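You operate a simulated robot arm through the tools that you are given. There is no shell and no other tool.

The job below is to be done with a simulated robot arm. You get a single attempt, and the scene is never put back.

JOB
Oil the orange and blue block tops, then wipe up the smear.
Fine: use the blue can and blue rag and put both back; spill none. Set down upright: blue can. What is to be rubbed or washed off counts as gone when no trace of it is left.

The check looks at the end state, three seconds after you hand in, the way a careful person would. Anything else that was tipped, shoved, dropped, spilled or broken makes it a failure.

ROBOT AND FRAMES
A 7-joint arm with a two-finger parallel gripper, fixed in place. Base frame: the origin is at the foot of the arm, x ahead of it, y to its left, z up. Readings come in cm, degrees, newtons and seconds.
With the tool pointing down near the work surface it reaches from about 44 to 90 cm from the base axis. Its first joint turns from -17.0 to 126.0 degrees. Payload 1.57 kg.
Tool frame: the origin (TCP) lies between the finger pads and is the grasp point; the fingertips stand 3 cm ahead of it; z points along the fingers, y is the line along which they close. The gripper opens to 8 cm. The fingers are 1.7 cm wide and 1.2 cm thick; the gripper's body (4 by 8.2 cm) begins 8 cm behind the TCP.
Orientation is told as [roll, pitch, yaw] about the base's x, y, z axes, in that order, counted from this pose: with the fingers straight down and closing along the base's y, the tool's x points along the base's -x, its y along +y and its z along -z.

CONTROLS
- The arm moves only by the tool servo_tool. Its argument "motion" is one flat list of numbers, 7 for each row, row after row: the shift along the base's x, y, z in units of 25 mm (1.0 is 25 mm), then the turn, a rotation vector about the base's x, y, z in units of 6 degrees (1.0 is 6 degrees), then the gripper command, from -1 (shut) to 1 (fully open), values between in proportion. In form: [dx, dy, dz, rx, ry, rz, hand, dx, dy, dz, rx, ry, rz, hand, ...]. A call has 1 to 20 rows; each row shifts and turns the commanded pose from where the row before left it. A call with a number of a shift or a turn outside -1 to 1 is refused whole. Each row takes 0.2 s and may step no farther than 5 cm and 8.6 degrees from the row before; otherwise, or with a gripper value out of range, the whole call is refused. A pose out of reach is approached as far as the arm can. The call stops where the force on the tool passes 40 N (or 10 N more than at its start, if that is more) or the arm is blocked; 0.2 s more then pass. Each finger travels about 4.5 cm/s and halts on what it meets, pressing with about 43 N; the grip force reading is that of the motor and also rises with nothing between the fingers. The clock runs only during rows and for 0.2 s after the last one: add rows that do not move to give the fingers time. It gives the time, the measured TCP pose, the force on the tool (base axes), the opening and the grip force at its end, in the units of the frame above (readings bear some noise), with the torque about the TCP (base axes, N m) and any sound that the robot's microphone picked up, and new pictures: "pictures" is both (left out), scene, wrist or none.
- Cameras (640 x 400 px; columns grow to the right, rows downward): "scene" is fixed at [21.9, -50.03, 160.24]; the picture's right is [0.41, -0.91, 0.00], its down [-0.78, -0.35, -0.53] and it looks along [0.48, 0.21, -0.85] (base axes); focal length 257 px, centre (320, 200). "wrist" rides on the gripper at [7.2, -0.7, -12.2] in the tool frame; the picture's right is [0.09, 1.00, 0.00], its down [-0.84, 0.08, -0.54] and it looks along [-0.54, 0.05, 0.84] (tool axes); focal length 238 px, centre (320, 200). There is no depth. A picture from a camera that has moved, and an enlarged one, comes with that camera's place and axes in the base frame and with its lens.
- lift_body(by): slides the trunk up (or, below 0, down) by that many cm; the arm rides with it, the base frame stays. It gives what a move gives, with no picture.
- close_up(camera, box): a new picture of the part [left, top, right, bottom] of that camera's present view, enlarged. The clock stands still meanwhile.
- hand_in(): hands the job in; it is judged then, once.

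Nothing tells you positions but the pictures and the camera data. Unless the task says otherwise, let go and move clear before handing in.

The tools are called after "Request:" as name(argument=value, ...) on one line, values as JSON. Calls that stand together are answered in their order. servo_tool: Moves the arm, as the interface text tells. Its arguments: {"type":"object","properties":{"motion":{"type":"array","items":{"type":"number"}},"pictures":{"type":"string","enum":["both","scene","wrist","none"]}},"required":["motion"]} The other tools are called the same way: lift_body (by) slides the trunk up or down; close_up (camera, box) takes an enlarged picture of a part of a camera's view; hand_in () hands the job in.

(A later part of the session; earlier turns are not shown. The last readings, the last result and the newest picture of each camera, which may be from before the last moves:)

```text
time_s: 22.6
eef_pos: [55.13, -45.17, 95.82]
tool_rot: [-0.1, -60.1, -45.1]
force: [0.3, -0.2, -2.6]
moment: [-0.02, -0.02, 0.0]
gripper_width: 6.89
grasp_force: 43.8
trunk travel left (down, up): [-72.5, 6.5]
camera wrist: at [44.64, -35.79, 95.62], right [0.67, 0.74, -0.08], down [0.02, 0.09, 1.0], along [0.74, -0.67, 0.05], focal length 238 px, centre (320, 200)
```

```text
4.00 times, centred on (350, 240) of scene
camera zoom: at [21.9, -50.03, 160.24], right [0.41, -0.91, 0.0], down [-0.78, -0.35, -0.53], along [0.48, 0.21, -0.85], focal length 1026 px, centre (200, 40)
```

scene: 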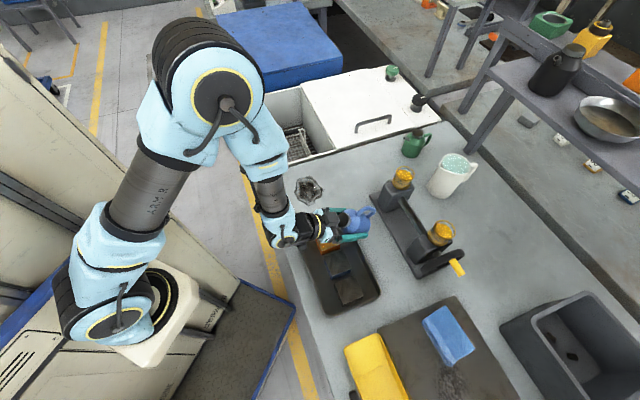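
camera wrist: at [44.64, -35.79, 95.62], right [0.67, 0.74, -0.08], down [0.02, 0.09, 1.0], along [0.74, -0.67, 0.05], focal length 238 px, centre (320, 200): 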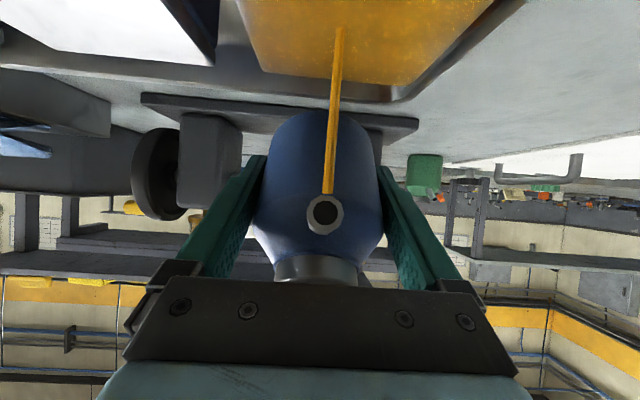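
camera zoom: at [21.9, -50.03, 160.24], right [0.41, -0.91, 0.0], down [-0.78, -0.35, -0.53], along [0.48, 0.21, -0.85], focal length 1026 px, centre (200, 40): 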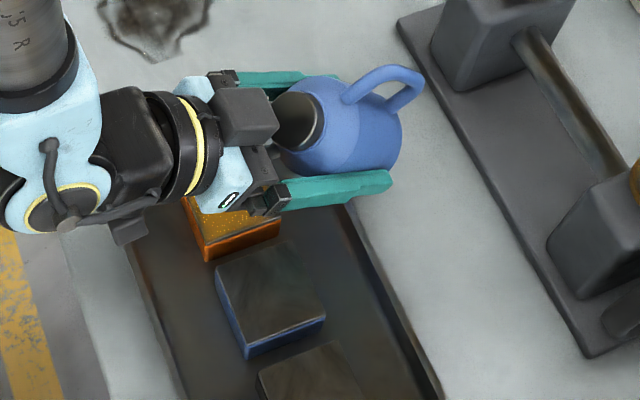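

Oil is flowing and has already covered the orange top, so I'll tilt back at once to stop it.

Request:
servo_tool(motion=[-0.06, 0.06, 0, 0.98, 0.98, 0, -1, -0.06, 0.06, 0, 0.98, 0.98, 0, -1, -0.06, 0.06, 0, 0.98, 0.98, 0, -1, 0, 0, 0, 0, 0, 0, -1])

Request:
close_up(camera="wrist", box=[200, 0, 460, 240])

Request:
close_up(camera="scene", box=[300, 190, 400, 290])

```text
time_s: 23.6
eef_pos: [54.71, -44.83, 95.81]
tool_rot: [0.0, -35.2, -45.1]
force: [0.0, -0.7, -3.4]
moment: [-0.03, 0.01, 0.04]
gripper_width: 6.91
grasp_force: 43.0
trunk travel left (down, up): [-72.5, 6.5]
camera wrist: at [45.11, -36.21, 101.65], right [0.65, 0.76, -0.05], down [0.32, -0.21, 0.92], along [0.69, -0.62, -0.38], focal length 238 px, centre (320, 200)
```

scene: 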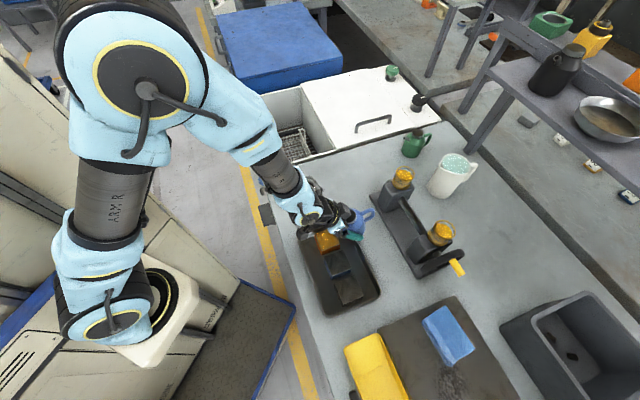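
wrist: 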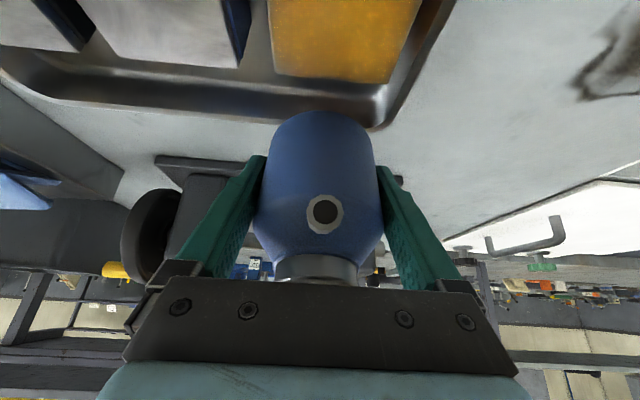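

```text
1.67 times, centred on (330, 120) of wrist
camera zoom: at [45.11, -36.21, 101.65], right [0.65, 0.76, -0.05], down [0.32, -0.21, 0.92], along [0.69, -0.62, -0.38], focal length 397 px, centre (303, 333)
```

zoom: 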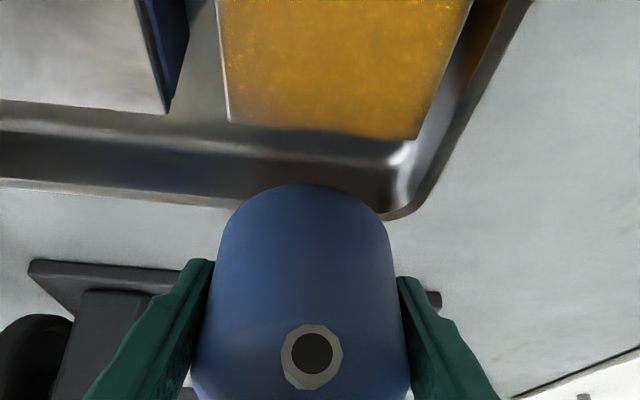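

```text
4.00 times, centred on (350, 240) of scene
camera zoom: at [21.9, -50.03, 160.24], right [0.41, -0.91, 0.0], down [-0.78, -0.35, -0.53], along [0.48, 0.21, -0.85], focal length 1026 px, centre (200, 40)
```

zoom: 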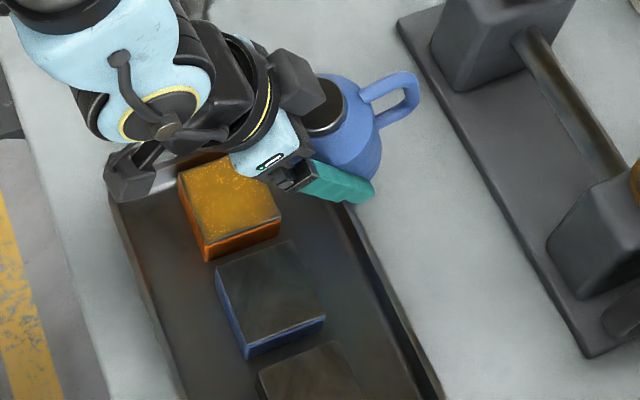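

The flow has stopped and the orange top is covered, with no spill visible. Now I'll move along to the blue block and tilt to just below the angle where the oil started.

Request:
servo_tool(motion=[-0.3, -0.3, 0, 0, 0, 0, -1, -0.5, -0.5, 0, 0, 0, 0, -1, -0.55, -0.55, 0, 0, 0, 0, -1, -0.5, -0.5, 0, 0, 0, 0, -1, -0.31, -0.31, 0, 0, 0, 0, -1, 0, 0, 0, 0, 0, 0, -1, 0.03, -0.03, 0, -0.442, -0.442, 0, -1, 0.03, -0.03, 0, -0.442, -0.442, 0, -1, 0.03, -0.03, 0, -0.442, -0.442, 0, -1, 0, 0, 0, 0, 0, 0, -1])

Request:
close_up(camera="wrist", box=[200, 0, 460, 240])

Request:
close_up(camera="scene", box=[300, 190, 400, 290])

```text
time_s: 25.8
eef_pos: [49.51, -50.48, 95.77]
tool_rot: [0.0, -46.5, -45.0]
force: [0.0, -0.4, -3.2]
moment: [0.02, -0.03, 0.04]
gripper_width: 6.93
grasp_force: 43.0
trunk travel left (down, up): [-72.5, 6.5]
camera wrist: at [39.25, -41.29, 98.91], right [0.66, 0.75, -0.07], down [0.19, -0.08, 0.98], along [0.73, -0.66, -0.19], focal length 238 px, centre (320, 200)
```

scene: 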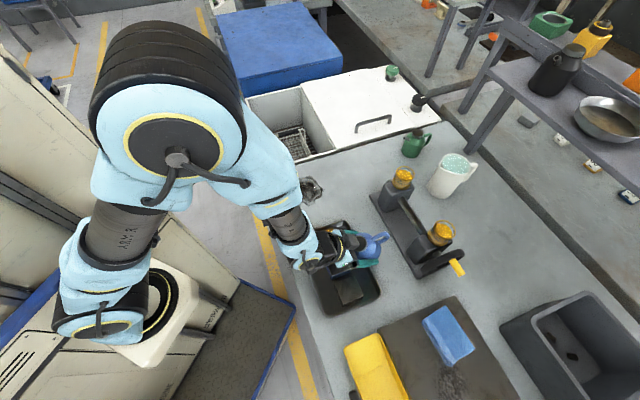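
wrist: 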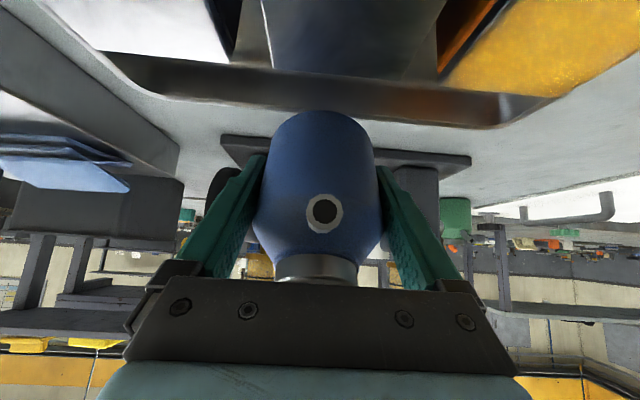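

```text
1.67 times, centred on (330, 120) of wrist
camera zoom: at [39.25, -41.29, 98.91], right [0.66, 0.75, -0.07], down [0.19, -0.08, 0.98], along [0.73, -0.66, -0.19], focal length 397 px, centre (303, 333)
```

zoom: 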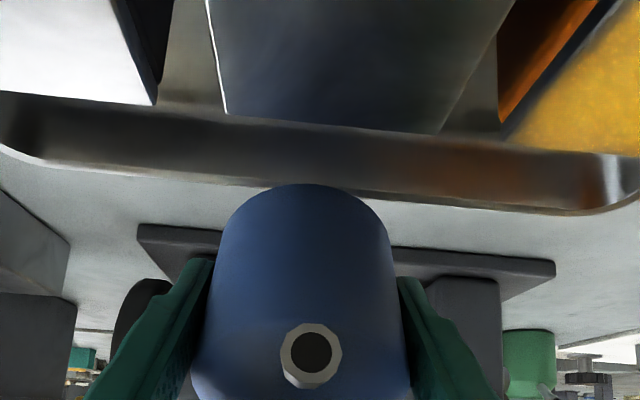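

```text
4.00 times, centred on (350, 240) of scene
camera zoom: at [21.9, -50.03, 160.24], right [0.41, -0.91, 0.0], down [-0.78, -0.35, -0.53], along [0.48, 0.21, -0.85], focal length 1026 px, centre (200, 40)
```

zoom: 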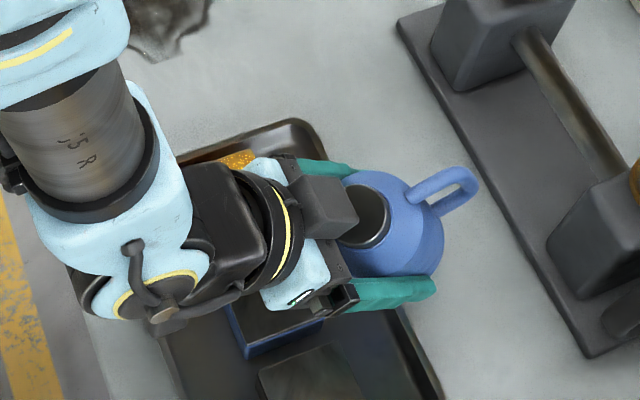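

The spout is over the blue block and nothing is flowing yet. I'll repeat the same pour profile up to 40°.

Request:
servo_tool(motion=[0.02, -0.02, 0, -0.41, -0.41, 0, -1, 0.015, -0.015, 0, -0.295, -0.295, 0, -1, 0.015, -0.015, 0, -0.295, -0.295, 0, -1, 0.015, -0.015, 0, -0.295, -0.295, 0, -1, 0.015, -0.015, 0, -0.295, -0.295, 0, -1, 0, 0, 0, 0, 0, 0, -1])

Request:
close_up(camera="wrist", box=[200, 0, 460, 240])

Request:
close_up(camera="scene", box=[300, 190, 400, 290])

```text
time_s: 27.2
eef_pos: [49.76, -50.77, 95.75]
tool_rot: [0.0, -59.9, -45.0]
force: [0.5, 1.0, -2.5]
moment: [0.01, 0.01, -0.03]
gripper_width: 6.92
grasp_force: 42.9
trunk travel left (down, up): [-72.5, 6.5]
camera wrist: at [39.25, -41.27, 95.65], right [0.67, 0.74, -0.08], down [0.02, 0.09, 1.0], along [0.74, -0.67, 0.05], focal length 238 px, centre (320, 200)
```

scene: 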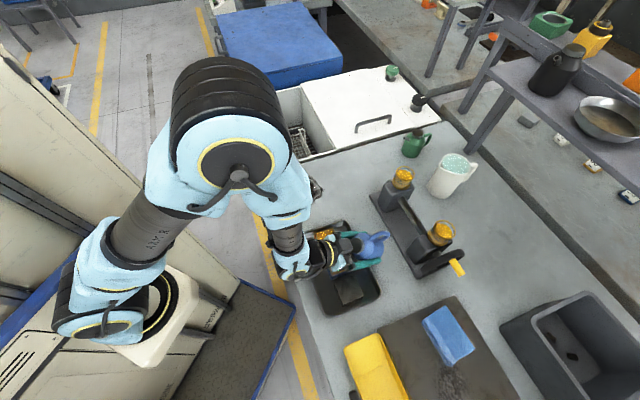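
wrist: 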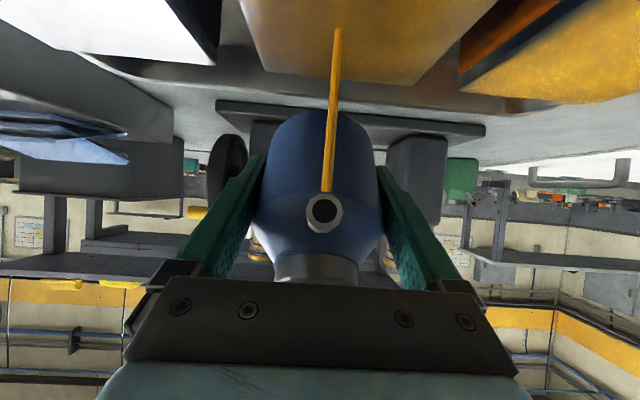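

```text
1.67 times, centred on (330, 120) of wrist
camera zoom: at [39.25, -41.27, 95.65], right [0.67, 0.74, -0.08], down [0.02, 0.09, 1.0], along [0.74, -0.67, 0.05], focal length 397 px, centre (303, 333)
```

zoom: 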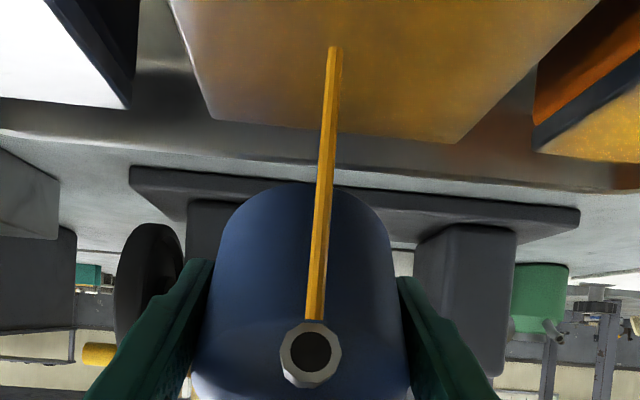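

```text
4.00 times, centred on (350, 240) of scene
camera zoom: at [21.9, -50.03, 160.24], right [0.41, -0.91, 0.0], down [-0.78, -0.35, -0.53], along [0.48, 0.21, -0.85], focal length 1026 px, centre (200, 40)
```

zoom: 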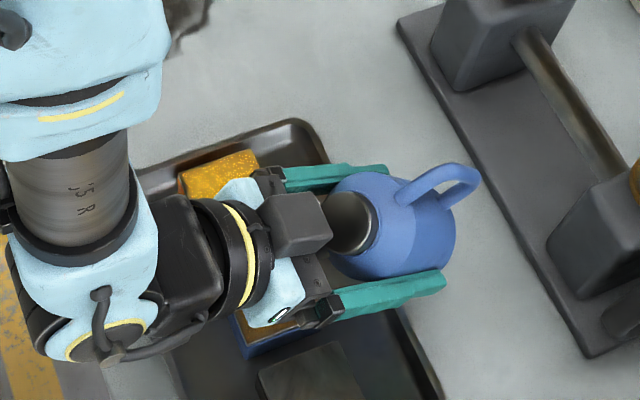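

The oil film on the blue top is still thinner than orange's was. I'll hold very briefly and then tilt back.

Request:
servo_tool(motion=[0, 0, 0, 0, 0, 0, -1, 0, 0, 0, 0, 0, 0, -1, -0.06, 0.06, 0, 0.98, 0.98, 0, -1, -0.06, 0.06, 0, 0.98, 0.98, 0, -1, -0.06, 0.06, 0, 0.98, 0.98, 0, -1, 0, 0, 0, 0, 0, 0, -1])

Request:
close_up(camera="wrist", box=[200, 0, 460, 240])

Request:
close_up(camera="scene", box=[300, 190, 400, 290])

```text
time_s: 28.6
eef_pos: [49.33, -50.27, 95.68]
tool_rot: [0.1, -34.9, -45.0]
force: [0.8, -0.1, -3.8]
moment: [0.01, 0.01, 0.02]
gripper_width: 6.93
grasp_force: 43.1
trunk travel left (down, up): [-72.5, 6.5]
camera wrist: at [39.68, -41.69, 101.62], right [0.65, 0.76, -0.05], down [0.32, -0.21, 0.92], along [0.69, -0.62, -0.38], focal length 238 px, centre (320, 200)
```

scene: 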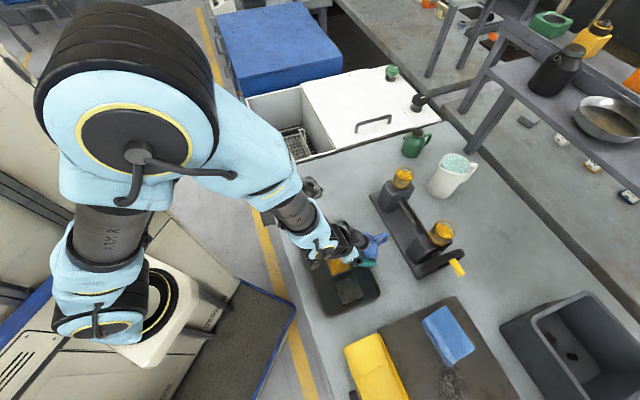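
wrist: 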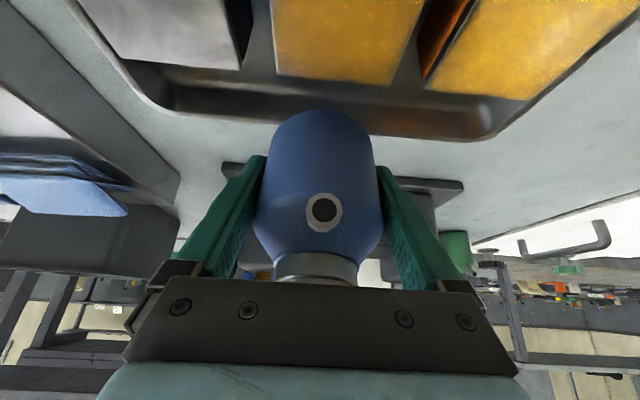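

```text
1.67 times, centred on (330, 120) of wrist
camera zoom: at [39.68, -41.69, 101.62], right [0.65, 0.76, -0.05], down [0.32, -0.21, 0.92], along [0.69, -0.62, -0.38], focal length 397 px, centre (303, 333)
```

zoom: 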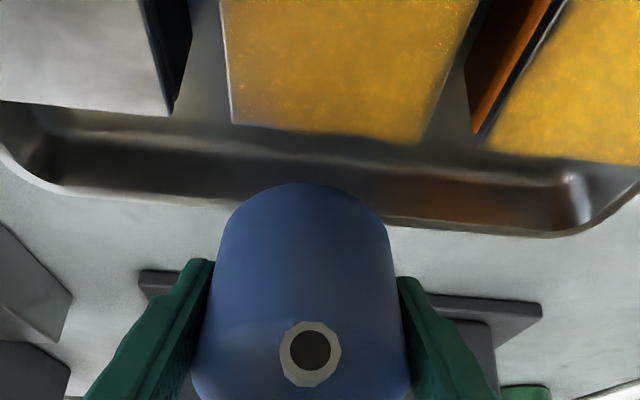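

```text
4.00 times, centred on (350, 240) of scene
camera zoom: at [21.9, -50.03, 160.24], right [0.41, -0.91, 0.0], down [-0.78, -0.35, -0.53], along [0.48, 0.21, -0.85], focal length 1026 px, centre (200, 40)
```

zoom: 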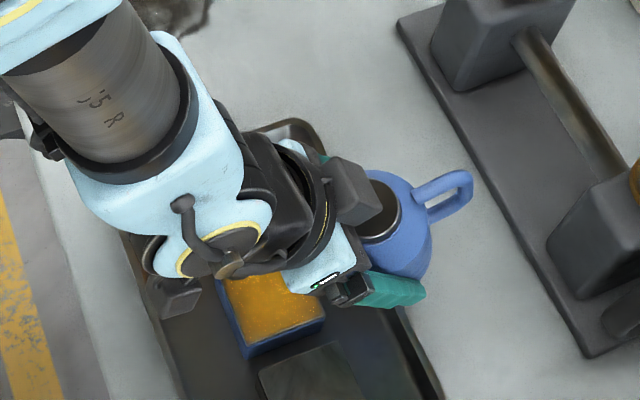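

Both tops are covered and the third block is untouched. I'll bring the can upright, lift it clear, and check the tops from the scene camera.

Request:
servo_tool(motion=[0, 0, 0.5, 0.585, 0.585, 0, -1, 0, 0, 0.6, 0.585, 0.585, 0, -1, 0, 0, 0.6, 0.585, 0.585, 0, -1, 0.2, 0.2, 0.6, 0, 0, 0, -1, 0.35, 0.35, 0.6, 0, 0, 0, -1, 0.5, 0.5, 0.5, 0, 0, 0, -1, 0.6, 0.6, 0.3, 0, 0, 0, -1, 0.65, 0.7, 0.2, 0, 0, 0, -1, 0.7, 0.75, 0.1, 0, 0, 0, -1, 0.7, 0.75, 0, 0, 0, 0, -1, 0.7, 0.75, 0, 0, 0, 0, -1, 0.7, 0.75, 0, 0, 0, 0, -1, 0.65, 0.7, 0, 0, 0, 0, -1, 0.5, 0.6, 0, 0, 0, 0, -1, 0.3, 0.4, 0, 0, 0, 0, -1, 0, 0, 0, 0, 0, 0, -1])

Request:
close_up(camera="scene", box=[300, 210, 400, 310])

```text
time_s: 32.0
eef_pos: [65.74, -32.65, 105.9]
tool_rot: [0.0, -20.0, -45.0]
force: [0.3, 0.4, -2.3]
moment: [0.0, 0.03, -0.01]
gripper_width: 6.93
grasp_force: 43.3
trunk travel left (down, up): [-72.5, 6.5]
camera wrist: at [57.42, -25.44, 114.82], right [0.64, 0.76, -0.03], down [0.48, -0.37, 0.8], along [0.6, -0.53, -0.61], focal length 238 px, centre (320, 200)
```

scene: 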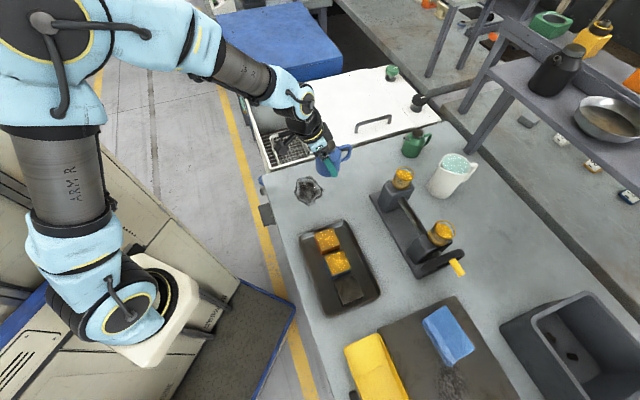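
wrist: 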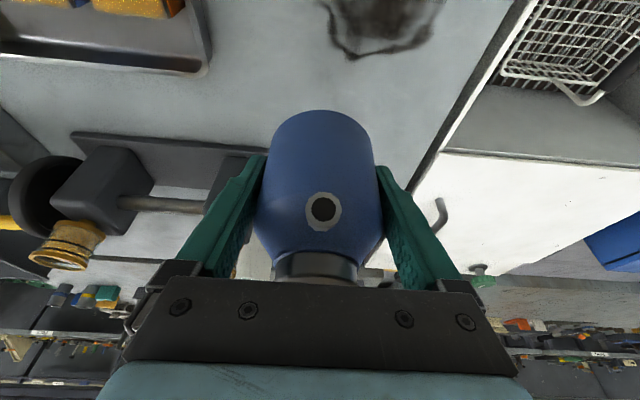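

```text
4.00 times, centred on (350, 260) of scene
camera zoom: at [21.9, -50.03, 160.24], right [0.41, -0.91, 0.0], down [-0.78, -0.35, -0.53], along [0.48, 0.21, -0.85], focal length 1026 px, centre (200, -40)
```

zoom: 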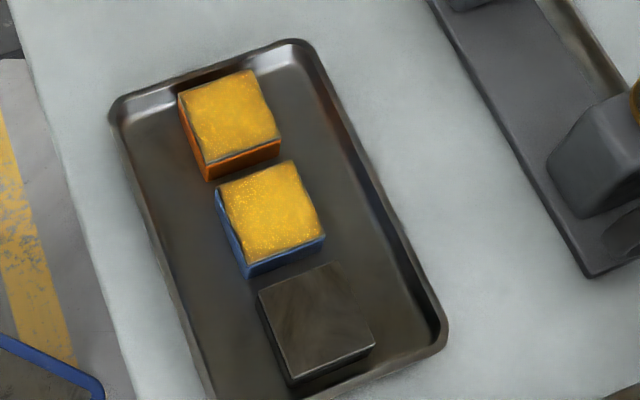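

Both tops are evenly oiled with nothing spilled. Now I'll carry the can back to a point directly above its original spot.

Request:
servo_tool(motion=[0.288, -0.104, -0.081, 0, 0, -0.057, -1, 0.575, -0.207, -0.163, 0, 0, -0.114, -1, 0.791, -0.285, -0.224, 0, 0, -0.156, -1, 0.863, -0.311, -0.244, 0, 0, -0.17, -1, 0.935, -0.336, -0.264, 0, 0, -0.184, -1, 0.935, -0.336, -0.264, 0, 0, -0.184, -1, 0.863, -0.311, -0.244, 0, 0, -0.17, -1, 0.791, -0.285, -0.224, 0, 0, -0.156, -1, 0.647, -0.233, -0.183, 0, 0, -0.128, -1, 0.503, -0.181, -0.142, 0, 0, -0.099, -1, 0, 0, 0, 0, 0, 0, -1])

Request:
close_up(camera="scene", box=[330, 80, 430, 180])

```text
time_s: 34.4
eef_pos: [83.72, -39.18, 100.61]
tool_rot: [-0.1, -20.0, -53.5]
force: [-0.3, 1.2, -2.1]
moment: [0.04, 0.0, 0.03]
gripper_width: 6.92
grasp_force: 43.1
trunk travel left (down, up): [-72.5, 6.5]
camera wrist: at [76.67, -30.79, 109.55], right [0.75, 0.66, -0.03], down [0.42, -0.44, 0.8], along [0.51, -0.61, -0.61], focal length 238 px, centre (320, 200)
```

scene: 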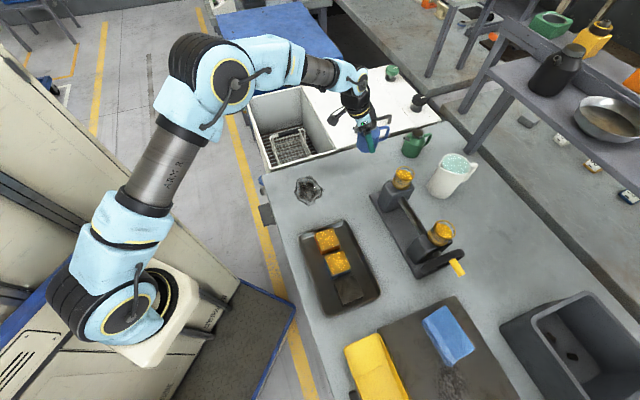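
wrist: 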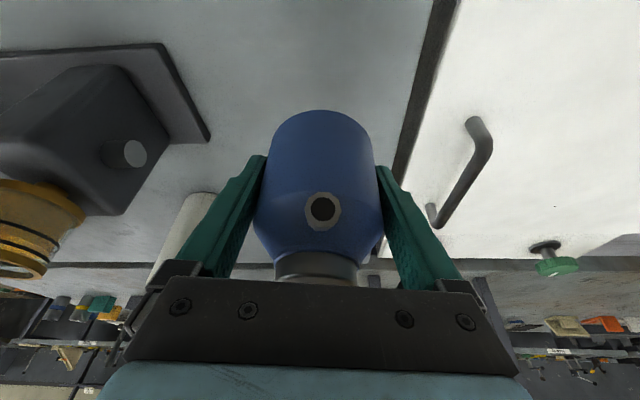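

```text
4.00 times, centred on (380, 130) of scene
camera zoom: at [21.9, -50.03, 160.24], right [0.41, -0.91, 0.0], down [-0.78, -0.35, -0.53], along [0.48, 0.21, -0.85], focal length 1026 px, centre (80, 480)
```

zoom: 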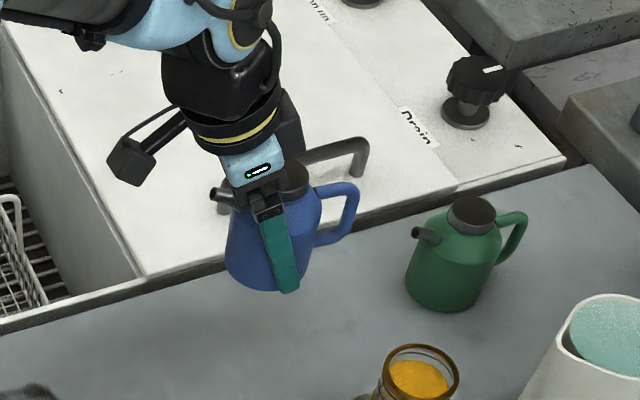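

The can is back above its home spot and upright. I'll lower most of the way, then feel for the bench in millimetre steps.

Request:
servo_tool(motion=[0, 0, -0.2, 0, 0, 0, -1, 0, 0, -0.4, 0, 0, 0, -1, 0, 0, -0.5, 0, 0, 0, -1, 0, 0, -0.5, 0, 0, 0, -1, 0, 0, -0.5, 0, 0, 0, -1, 0, 0, -0.5, 0, 0, 0, -1, 0, 0, -0.4, 0, 0, 0, -1, 0, 0, -0.3, 0, 0, 0, -1, 0, 0, -0.25, 0, 0, 0, -1, 0, 0, -0.15, 0, 0, 0, -1, 0, 0, 0, 0, 0, 0, -1])

Request:
close_up(camera="scene", box=[330, 110, 410, 180])

Request:
close_up(camera="wrist", box=[220, 80, 420, 280])

```text
time_s: 36.8
eef_pos: [83.71, -38.99, 91.44]
tool_rot: [0.0, -20.0, -53.5]
force: [-0.2, -0.5, -2.9]
moment: [0.0, 0.02, 0.0]
gripper_width: 6.89
grasp_force: 43.3
trunk travel left (down, up): [-72.5, 6.5]
camera wrist: at [76.58, -30.75, 100.42], right [0.75, 0.66, -0.03], down [0.42, -0.44, 0.8], along [0.51, -0.61, -0.6], focal length 238 px, centre (320, 200)
```

scene: 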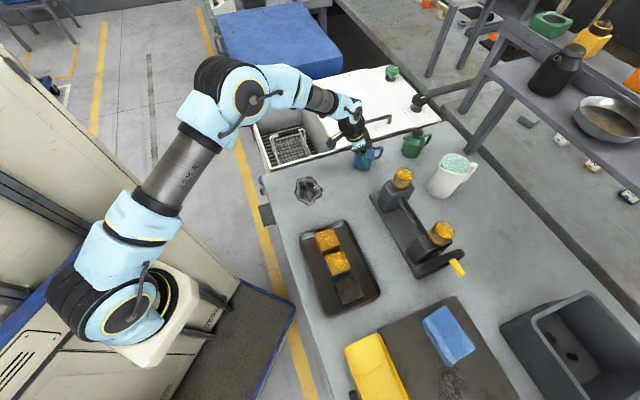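
wrist: 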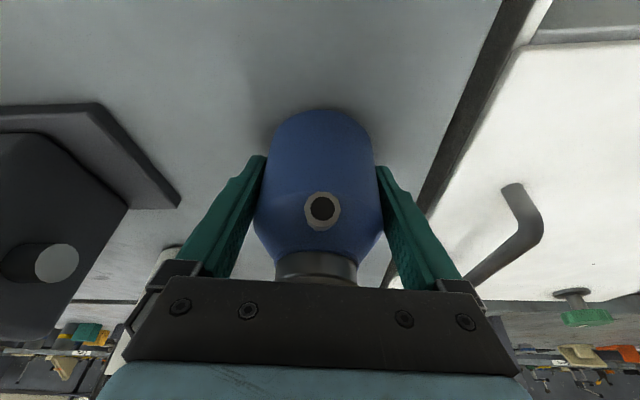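

```text
5.71 times, centred on (370, 145) of scene
camera zoom: at [21.9, -50.03, 160.24], right [0.41, -0.91, 0.0], down [-0.78, -0.35, -0.53], along [0.48, 0.21, -0.85], focal length 1466 px, centre (34, 514)
```

zoom: 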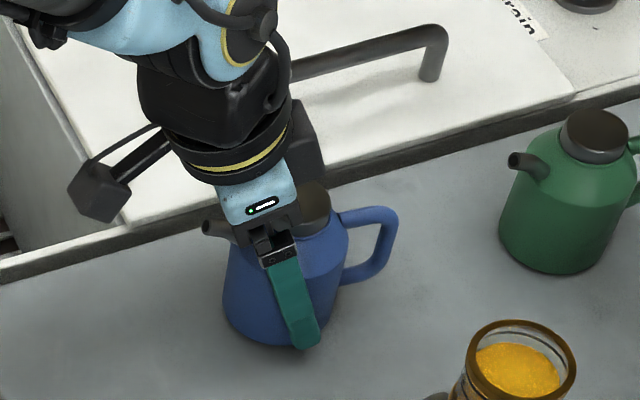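

```text
2.00 times, centred on (320, 180) of wrist
camera zoom: at [76.58, -30.75, 100.42], right [0.75, 0.66, -0.03], down [0.42, -0.44, 0.8], along [0.51, -0.61, -0.6], focal length 477 px, centre (320, 240)
```

zoom: 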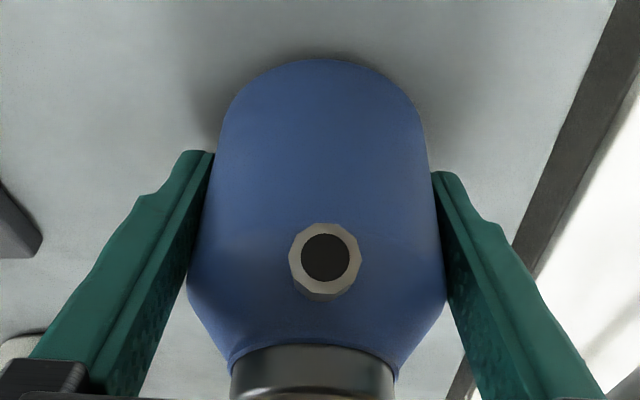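

The can slipped about 2 mm down in the grip. I'll step down gently and watch the force.

Request:
servo_tool(motion=[0, 0, -0.04, 0, 0, 0, -1, 0, 0, -0.04, 0, 0, 0, -1, 0, 0, 0, 0, 0, 0, -1], pictures="none")

Request:
servo_tool(motion=[0, 0, -0.04, 0, 0, 0, -1, 0, 0, 0, 0, 0, 0, -1], pictures="none")

```text
time_s: 37.6
eef_pos: [83.55, -38.99, 91.25]
tool_rot: [0.0, -20.0, -53.4]
force: [0.6, -0.6, -2.6]
moment: [-0.02, -0.03, -0.03]
gripper_width: 6.94
grasp_force: 42.7
trunk travel left (down, up): [-72.5, 6.5]
```

```text
time_s: 38.2
eef_pos: [83.63, -39.17, 91.17]
tool_rot: [0.0, -20.0, -53.5]
force: [0.2, 0.9, -2.4]
moment: [0.0, -0.01, -0.01]
gripper_width: 6.91
grasp_force: 42.9
trunk travel left (down, up): [-72.5, 6.5]
```

Request:
servo_tool(motion=[0, 0, -0.04, 0, 0, 0, -1, 0, 0, 0, 0, 0, 0, -1], pictures="none")

Request:
servo_tool(motion=[0, 0, -0.03, 0, 0, 0, -1, 0, 0, 0, 0, 0, 0, -1], pictures="none")

```text
time_s: 38.8
eef_pos: [83.57, -39.06, 91.12]
tool_rot: [0.0, -20.0, -53.5]
force: [-0.3, 0.7, -2.0]
moment: [0.02, 0.03, 0.05]
gripper_width: 6.89
grasp_force: 42.7
trunk travel left (down, up): [-72.5, 6.5]
```

```text
time_s: 39.4
eef_pos: [83.6, -39.18, 90.97]
tool_rot: [0.0, -20.1, -53.4]
force: [-0.6, 0.4, 2.8]
moment: [0.2, 0.15, -0.01]
gripper_width: 6.91
grasp_force: 43.3
trunk travel left (down, up): [-72.5, 6.5]
```

The can has touched the bench with about 5 N, slightly on the spout side. I'll level it by about 0.6° and then open the gripper.

Request:
servo_tool(motion=[0, 0, 0, 0.08, 0.06, 0, -1, 0, 0, 0, 0, 0, 0, -1], pictures="none")

```text
time_s: 40.0
eef_pos: [83.59, -39.04, 91.04]
tool_rot: [0.0, -19.4, -53.5]
force: [0.8, 0.6, 5.4]
moment: [-0.18, -0.18, 0.03]
gripper_width: 6.91
grasp_force: 43.0
trunk travel left (down, up): [-72.5, 6.5]
```

That overshot slightly, so I'll rotate halfway back and release.

Request:
servo_tool(motion=[0, 0, 0, -0.04, -0.03, 0, -1, 0, 0, 0, 0, 0, 0, -1], pictures="none")

Request:
servo_tool(motion=[0, 0, 0, 0, 0, 0, -0.5, 0, 0, 0, 0, 0, 0, 0.2, 0, 0, 0, 0, 0, 0, 0.7, 0, 0, 0, 0, 0, 0, 1, 0, 0, 0, 0, 0, 0, 1])

Request:
close_up(camera="wrist", box=[220, 80, 420, 280])

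Request:
close_up(camera="scene", box=[330, 110, 410, 180])

```text
time_s: 40.6
eef_pos: [83.62, -39.1, 91.01]
tool_rot: [0.0, -19.8, -53.5]
force: [1.6, -1.2, 3.0]
moment: [-0.21, -0.15, 0.0]
gripper_width: 6.92
grasp_force: 43.3
trunk travel left (down, up): [-72.5, 6.5]
```

```text
time_s: 41.8
eef_pos: [83.61, -39.01, 90.87]
tool_rot: [0.0, -19.7, -53.5]
force: [0.4, 1.0, -0.6]
moment: [-0.01, -0.02, -0.02]
gripper_width: 8.01
grasp_force: 0.0
trunk travel left (down, up): [-72.5, 6.5]
camera wrist: at [76.6, -30.79, 100.01], right [0.75, 0.66, -0.03], down [0.42, -0.44, 0.79], along [0.51, -0.61, -0.61], focal length 238 px, centre (320, 200)
```

scene: 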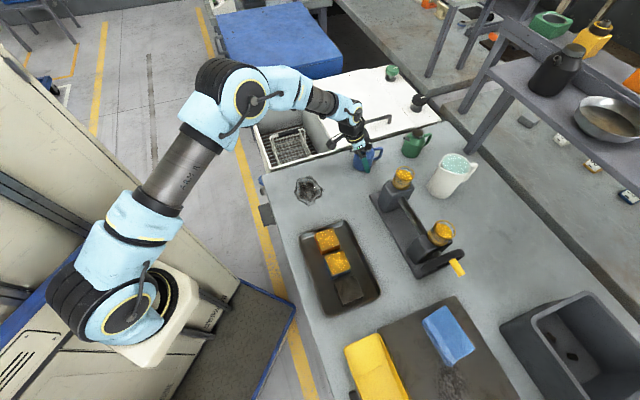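
wrist: 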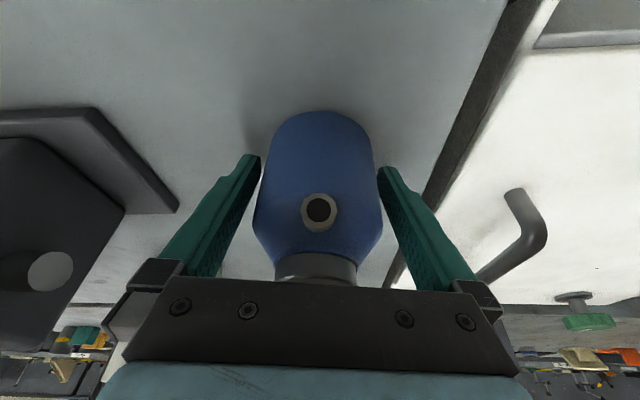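

```text
2.00 times, centred on (320, 180) of wrist
camera zoom: at [76.6, -30.79, 100.01], right [0.75, 0.66, -0.03], down [0.42, -0.44, 0.79], along [0.51, -0.61, -0.61], focal length 477 px, centre (320, 240)
```

zoom: 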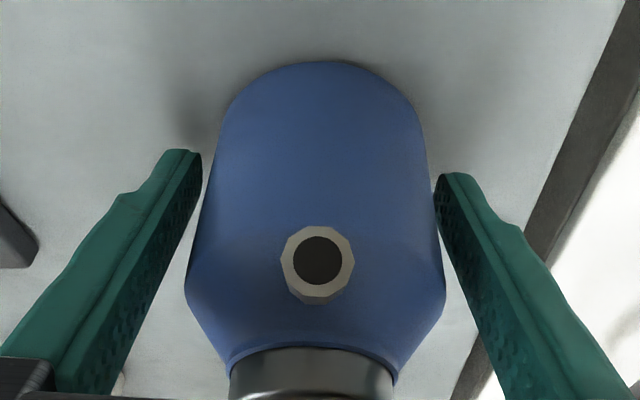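

```text
5.71 times, centred on (370, 145) of scene
camera zoom: at [21.9, -50.03, 160.24], right [0.41, -0.91, 0.0], down [-0.78, -0.35, -0.53], along [0.48, 0.21, -0.85], focal length 1466 px, centre (34, 514)
```

zoom: 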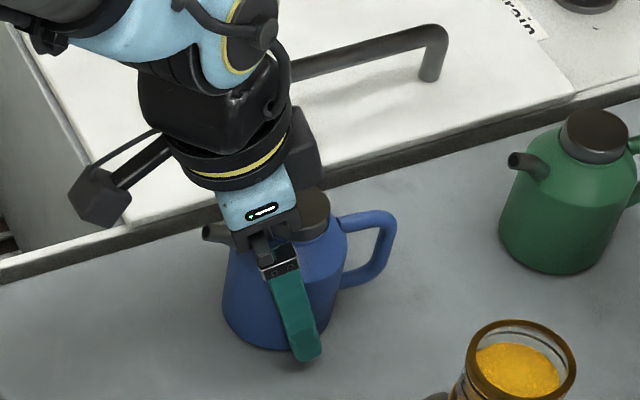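

The can stands on its spot, released. I'll back out along the tool axis.

Request:
servo_tool(motion=[-0.06, 0.08, 0.27, 0, 0, 0, 1, -0.13, 0.17, 0.571, 0, 0, 0, 1, -0.13, 0.17, 0.571, 0, 0, 0, 1, -0.13, 0.17, 0.571, 0, 0, 0, 1, -0.13, 0.17, 0.571, 0, 0, 0, 1, -0.13, 0.17, 0.571, 0, 0, 0, 1, -0.13, 0.17, 0.571, 0, 0, 0, 1, -0.13, 0.17, 0.571, 0, 0, 0, 1, -0.3, 0.2, 0.7, 0, 0, 0, 1, -0.5, 0.2, 0.9, 0, 0, 0, 1, -0.5, 0.1, 0.9, 0, 0, 0, 1])

Request:
close_up(camera="scene", box=[340, 110, 440, 180])

Request:
close_up(camera="wrist", box=[220, 0, 420, 160])

```text
time_s: 44.2
eef_pos: [77.77, -34.48, 107.9]
tool_rot: [-0.1, -19.7, -53.4]
force: [0.6, 0.0, -0.7]
moment: [0.02, -0.01, 0.03]
gripper_width: 8.01
grasp_force: 0.0
trunk travel left (down, up): [-72.5, 6.5]
camera wrist: at [70.78, -26.3, 116.97], right [0.75, 0.66, -0.03], down [0.42, -0.44, 0.79], along [0.51, -0.61, -0.61], focal length 238 px, centre (320, 200)
```

scene: 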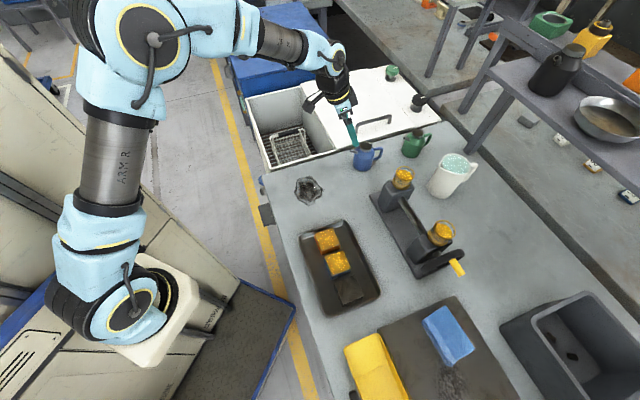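
wrist: 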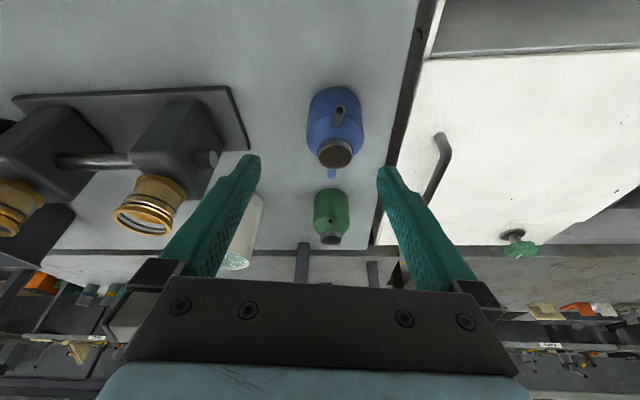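

```text
5.71 times, centred on (390, 145) of scene
camera zoom: at [21.9, -50.03, 160.24], right [0.41, -0.91, 0.0], down [-0.78, -0.35, -0.53], along [0.48, 0.21, -0.85], focal length 1466 px, centre (-80, 514)
```

zoom: 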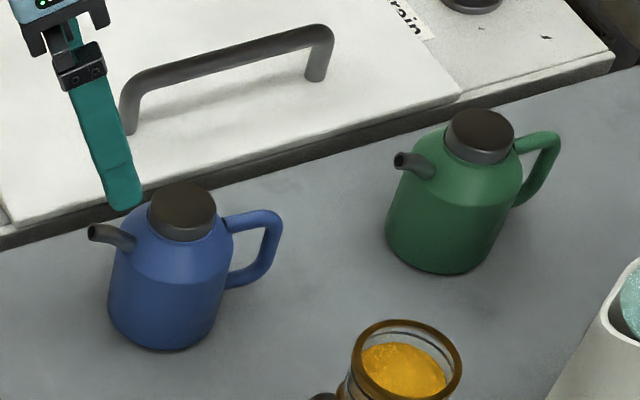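

```text
2.50 times, centred on (320, 80) of wrist
camera zoom: at [70.78, -26.3, 116.97], right [0.75, 0.66, -0.03], down [0.42, -0.44, 0.79], along [0.51, -0.61, -0.61], focal length 596 px, centre (320, 500)
```

zoom: 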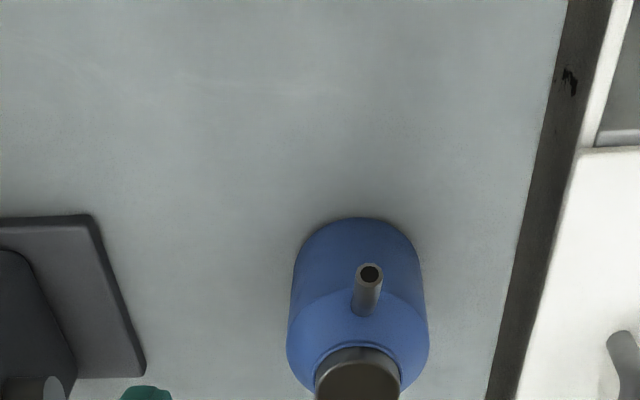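

The blue can stands upright at its original place. I'll move across to get a good view of the blue rag.

Request:
servo_tool(motion=[-0.5, -0.1, 0.27, 0, 0, 0, 1, -0.858, -0.183, 0.27, 0, 0, 0, 1, -0.858, -0.183, 0.27, 0, 0, 0, 1, -0.9, -0.183, 0.27, 0.33, 0.244, 0, 1, -0.9, -0.183, 0.27, 0.33, 0.244, 0, 1, -0.9, -0.183, 0.27, 0.33, 0.244, 0, 1, -0.9, -0.2, 0.27, 0.33, 0.244, 0, 1, -0.9, -0.2, 0.27, 0.33, 0.244, 0, 1, -0.9, -0.2, 0.27, 0.33, 0.244, 0, 1, -0.9, -0.2, 0.27, 0.33, 0.244, 0, 1, -0.9, -0.2, 0.27, 0.33, 0.244, 0, 1, -0.858, -0.2, 0.27, 0, 0, 0, 1], pictures="none")

Request:
servo_tool(motion=[-0.633, -0.833, -0.133, 0, 0, 0, 1, -0.633, -0.833, -0.133, 0, 0, -0.16, 1, -0.633, -0.833, -0.133, 0, 0, -0.16, 1, -0.633, -0.833, -0.133, 0, 0, -0.16, 1, -0.633, -0.833, -0.133, 0, 0, -0.16, 1, -0.633, -0.833, -0.133, 0, 0, -0.16, 1, -0.633, -0.833, -0.133, 0, 0, -0.16, 1, -0.633, -0.833, -0.133, 0, 0, -0.16, 1, -0.633, -0.833, -0.133, 0, 0, -0.16, 1, -0.633, -0.833, -0.133, 0, 0, -0.16, 1, -0.633, -0.833, -0.133, 0, 0, -0.16, 1, -0.4, -0.6, -0.1, 0, 0, 0, 1])

Request:
close_up(camera="wrist", box=[220, 80, 420, 205])

```text
time_s: 46.8
eef_pos: [52.4, -40.24, 116.08]
tool_rot: [0.0, 0.1, -53.5]
force: [0.9, 0.3, -1.0]
moment: [-0.02, -0.01, -0.06]
gripper_width: 7.99
grasp_force: 0.1
trunk travel left (down, up): [-72.5, 6.5]
```

```text
time_s: 49.4
eef_pos: [33.92, -64.62, 112.19]
tool_rot: [0.1, 0.0, -63.1]
force: [0.1, 0.3, 0.6]
moment: [-0.01, 0.01, -0.02]
gripper_width: 7.99
grasp_force: 0.0
trunk travel left (down, up): [-72.5, 6.5]
camera wrist: at [30.05, -58.57, 124.28], right [0.85, 0.53, 0.0], down [0.45, -0.71, 0.54], along [0.29, -0.46, -0.84], focal length 238 px, centre (320, 200)
```

scene: 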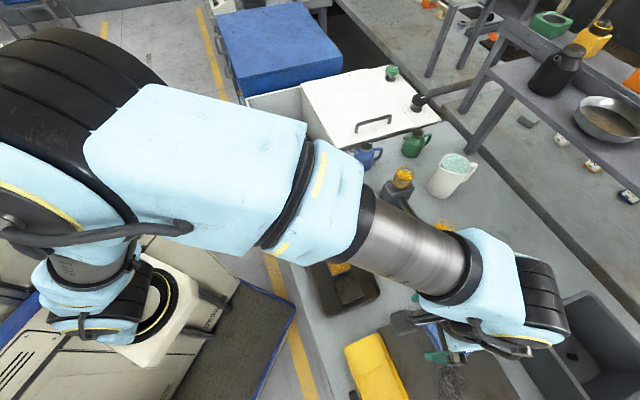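
wrist: 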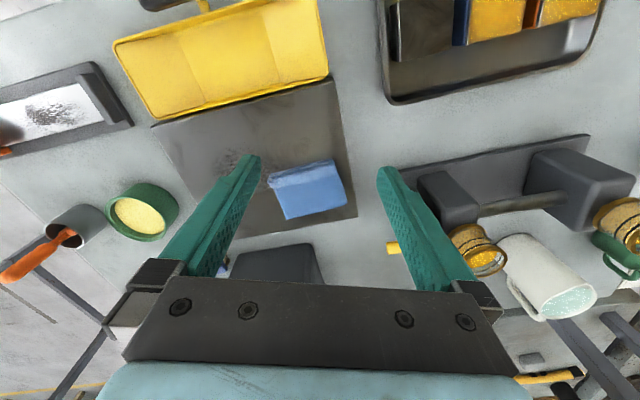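

```text
3.20 times, centred on (320, 142) of wrist
camera zoom: at [30.05, -58.57, 124.28], right [0.85, 0.53, 0.0], down [0.45, -0.71, 0.54], along [0.29, -0.46, -0.84], focal length 763 px, centre (320, 384)
```

zoom: 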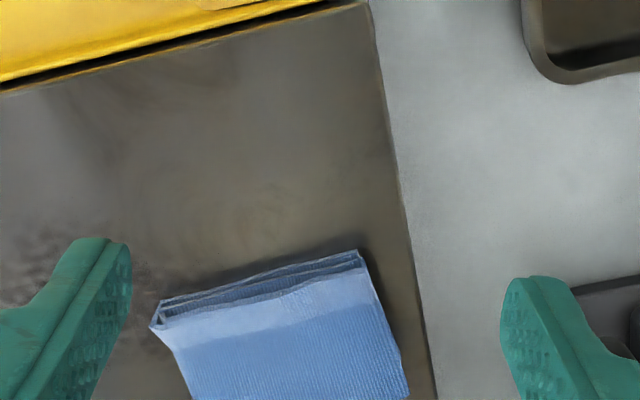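

I can see the rag clearly, along with a dark patch on the slab and another item at the left. I'll zoom in on both so I wipe the right thing.

Request:
close_up(camera="wrist", box=[0, 50, 240, 200])

Request:
close_up(camera="wrist", box=[240, 140, 380, 230])

Request:
close_up(camera="wrist", box=[0, 160, 250, 320])

```text
2.67 times, centred on (120, 125) of wrist
camera zoom: at [30.05, -58.57, 124.28], right [0.85, 0.53, 0.0], down [0.45, -0.71, 0.54], along [0.29, -0.46, -0.84], focal length 636 px, centre (853, 400)
```

zoom: 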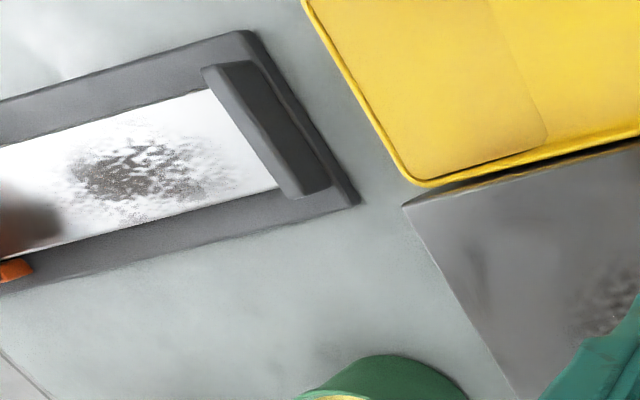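

```text
4.44 times, centred on (310, 185) of wrist
camera zoom: at [30.05, -58.57, 124.28], right [0.85, 0.53, 0.0], down [0.45, -0.71, 0.54], along [0.29, -0.46, -0.84], focal length 1059 px, centre (364, 267)
```

zoom: 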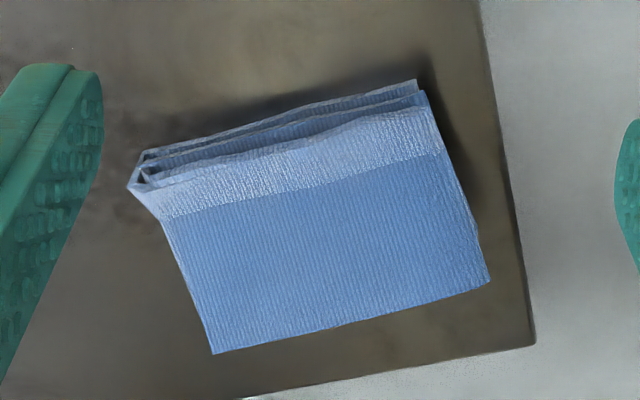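

```text
2.50 times, centred on (125, 240) of wrist
camera zoom: at [30.05, -58.57, 124.28], right [0.85, 0.53, 0.0], down [0.45, -0.71, 0.54], along [0.29, -0.46, -0.84], focal length 596 px, centre (808, 100)
```

zoom: 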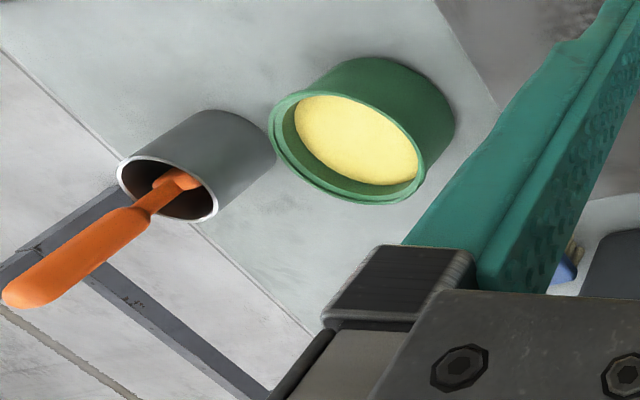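

The slab top is at z≈91.9. The folded blue rag is about 10.3 × 7.0 cm, centred near (38.6,-75.4), with its short side at azimuth ≈-40°. I'll line up over it with the fingers set to close across the short side.

Request:
servo_tool(motion=[0.134, -0.308, -0.143, 0, 0, -0.8, 1, 0.134, -0.308, -0.143, 0, 0, -0.8, 1, 0.134, -0.308, -0.143, 0, 0, -0.8, 1, 0.134, -0.308, -0.143, 0, 0, -0.8, 1, 0.134, -0.308, -0.143, 0, 0, -0.8, 1, 0.134, -0.308, -0.143, 0, 0, -0.8, 1, 0.134, -0.308, -0.143, 0, 0, -0.8, 1, 0.134, -0.308, -0.143, 0, 0, -0.8, 1, 0.134, -0.308, -0.143, 0, 0, -0.8, 1, 0.134, -0.308, -0.143, 0, 0, -0.8, 1, 0.134, -0.308, -0.143, 0, 0, -0.8, 1, 0.134, -0.308, -0.143, 0, 0, -0.8, 1, 0.134, -0.308, -0.143, 0, 0, -0.8, 1, 0.134, -0.308, -0.143, 0, 0, -0.76, 1, 0, 0, 0, 0, 0, 0, 1])

Request:
close_up(camera="wrist", box=[220, 80, 420, 205])

```text
time_s: 52.6
eef_pos: [38.77, -75.43, 107.08]
tool_rot: [0.1, 0.1, -130.1]
force: [0.9, 0.0, 0.2]
moment: [-0.03, 0.03, 0.03]
gripper_width: 8.02
grasp_force: 0.2
trunk travel left (down, up): [-72.5, 6.5]
camera wrist: at [42.84, -69.57, 119.34], right [0.82, -0.57, 0.0], down [-0.48, -0.69, 0.54], along [-0.31, -0.45, -0.84], focal length 238 px, centre (320, 200)
```

scene: 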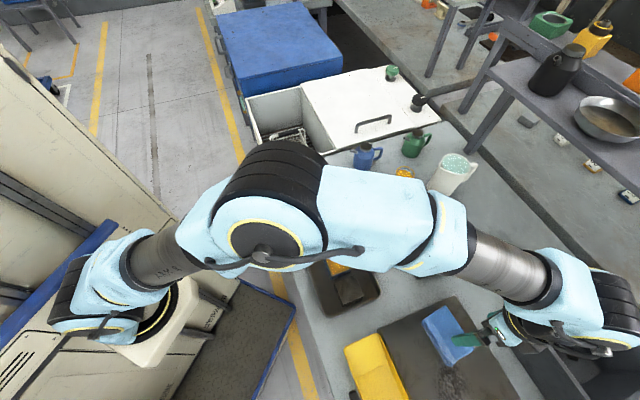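
wrist: 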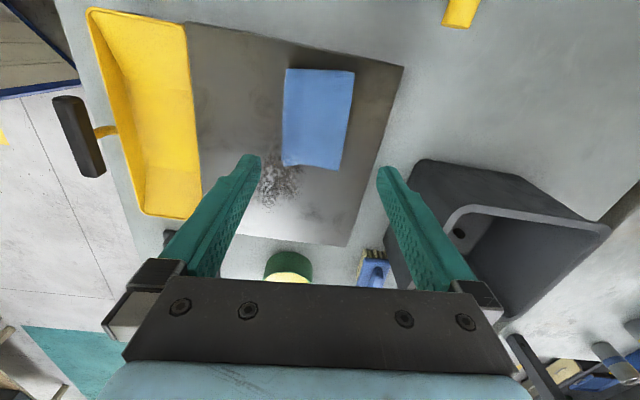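

```text
3.20 times, centred on (320, 142) of wrist
camera zoom: at [42.84, -69.57, 119.34], right [0.82, -0.57, 0.0], down [-0.48, -0.69, 0.54], along [-0.31, -0.45, -0.84], focal length 763 px, centre (320, 384)
```

zoom: 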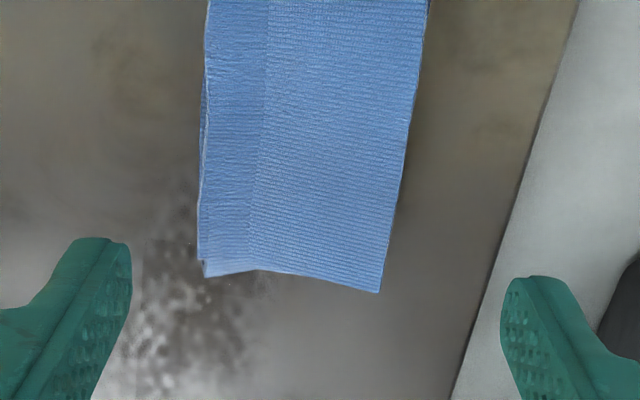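

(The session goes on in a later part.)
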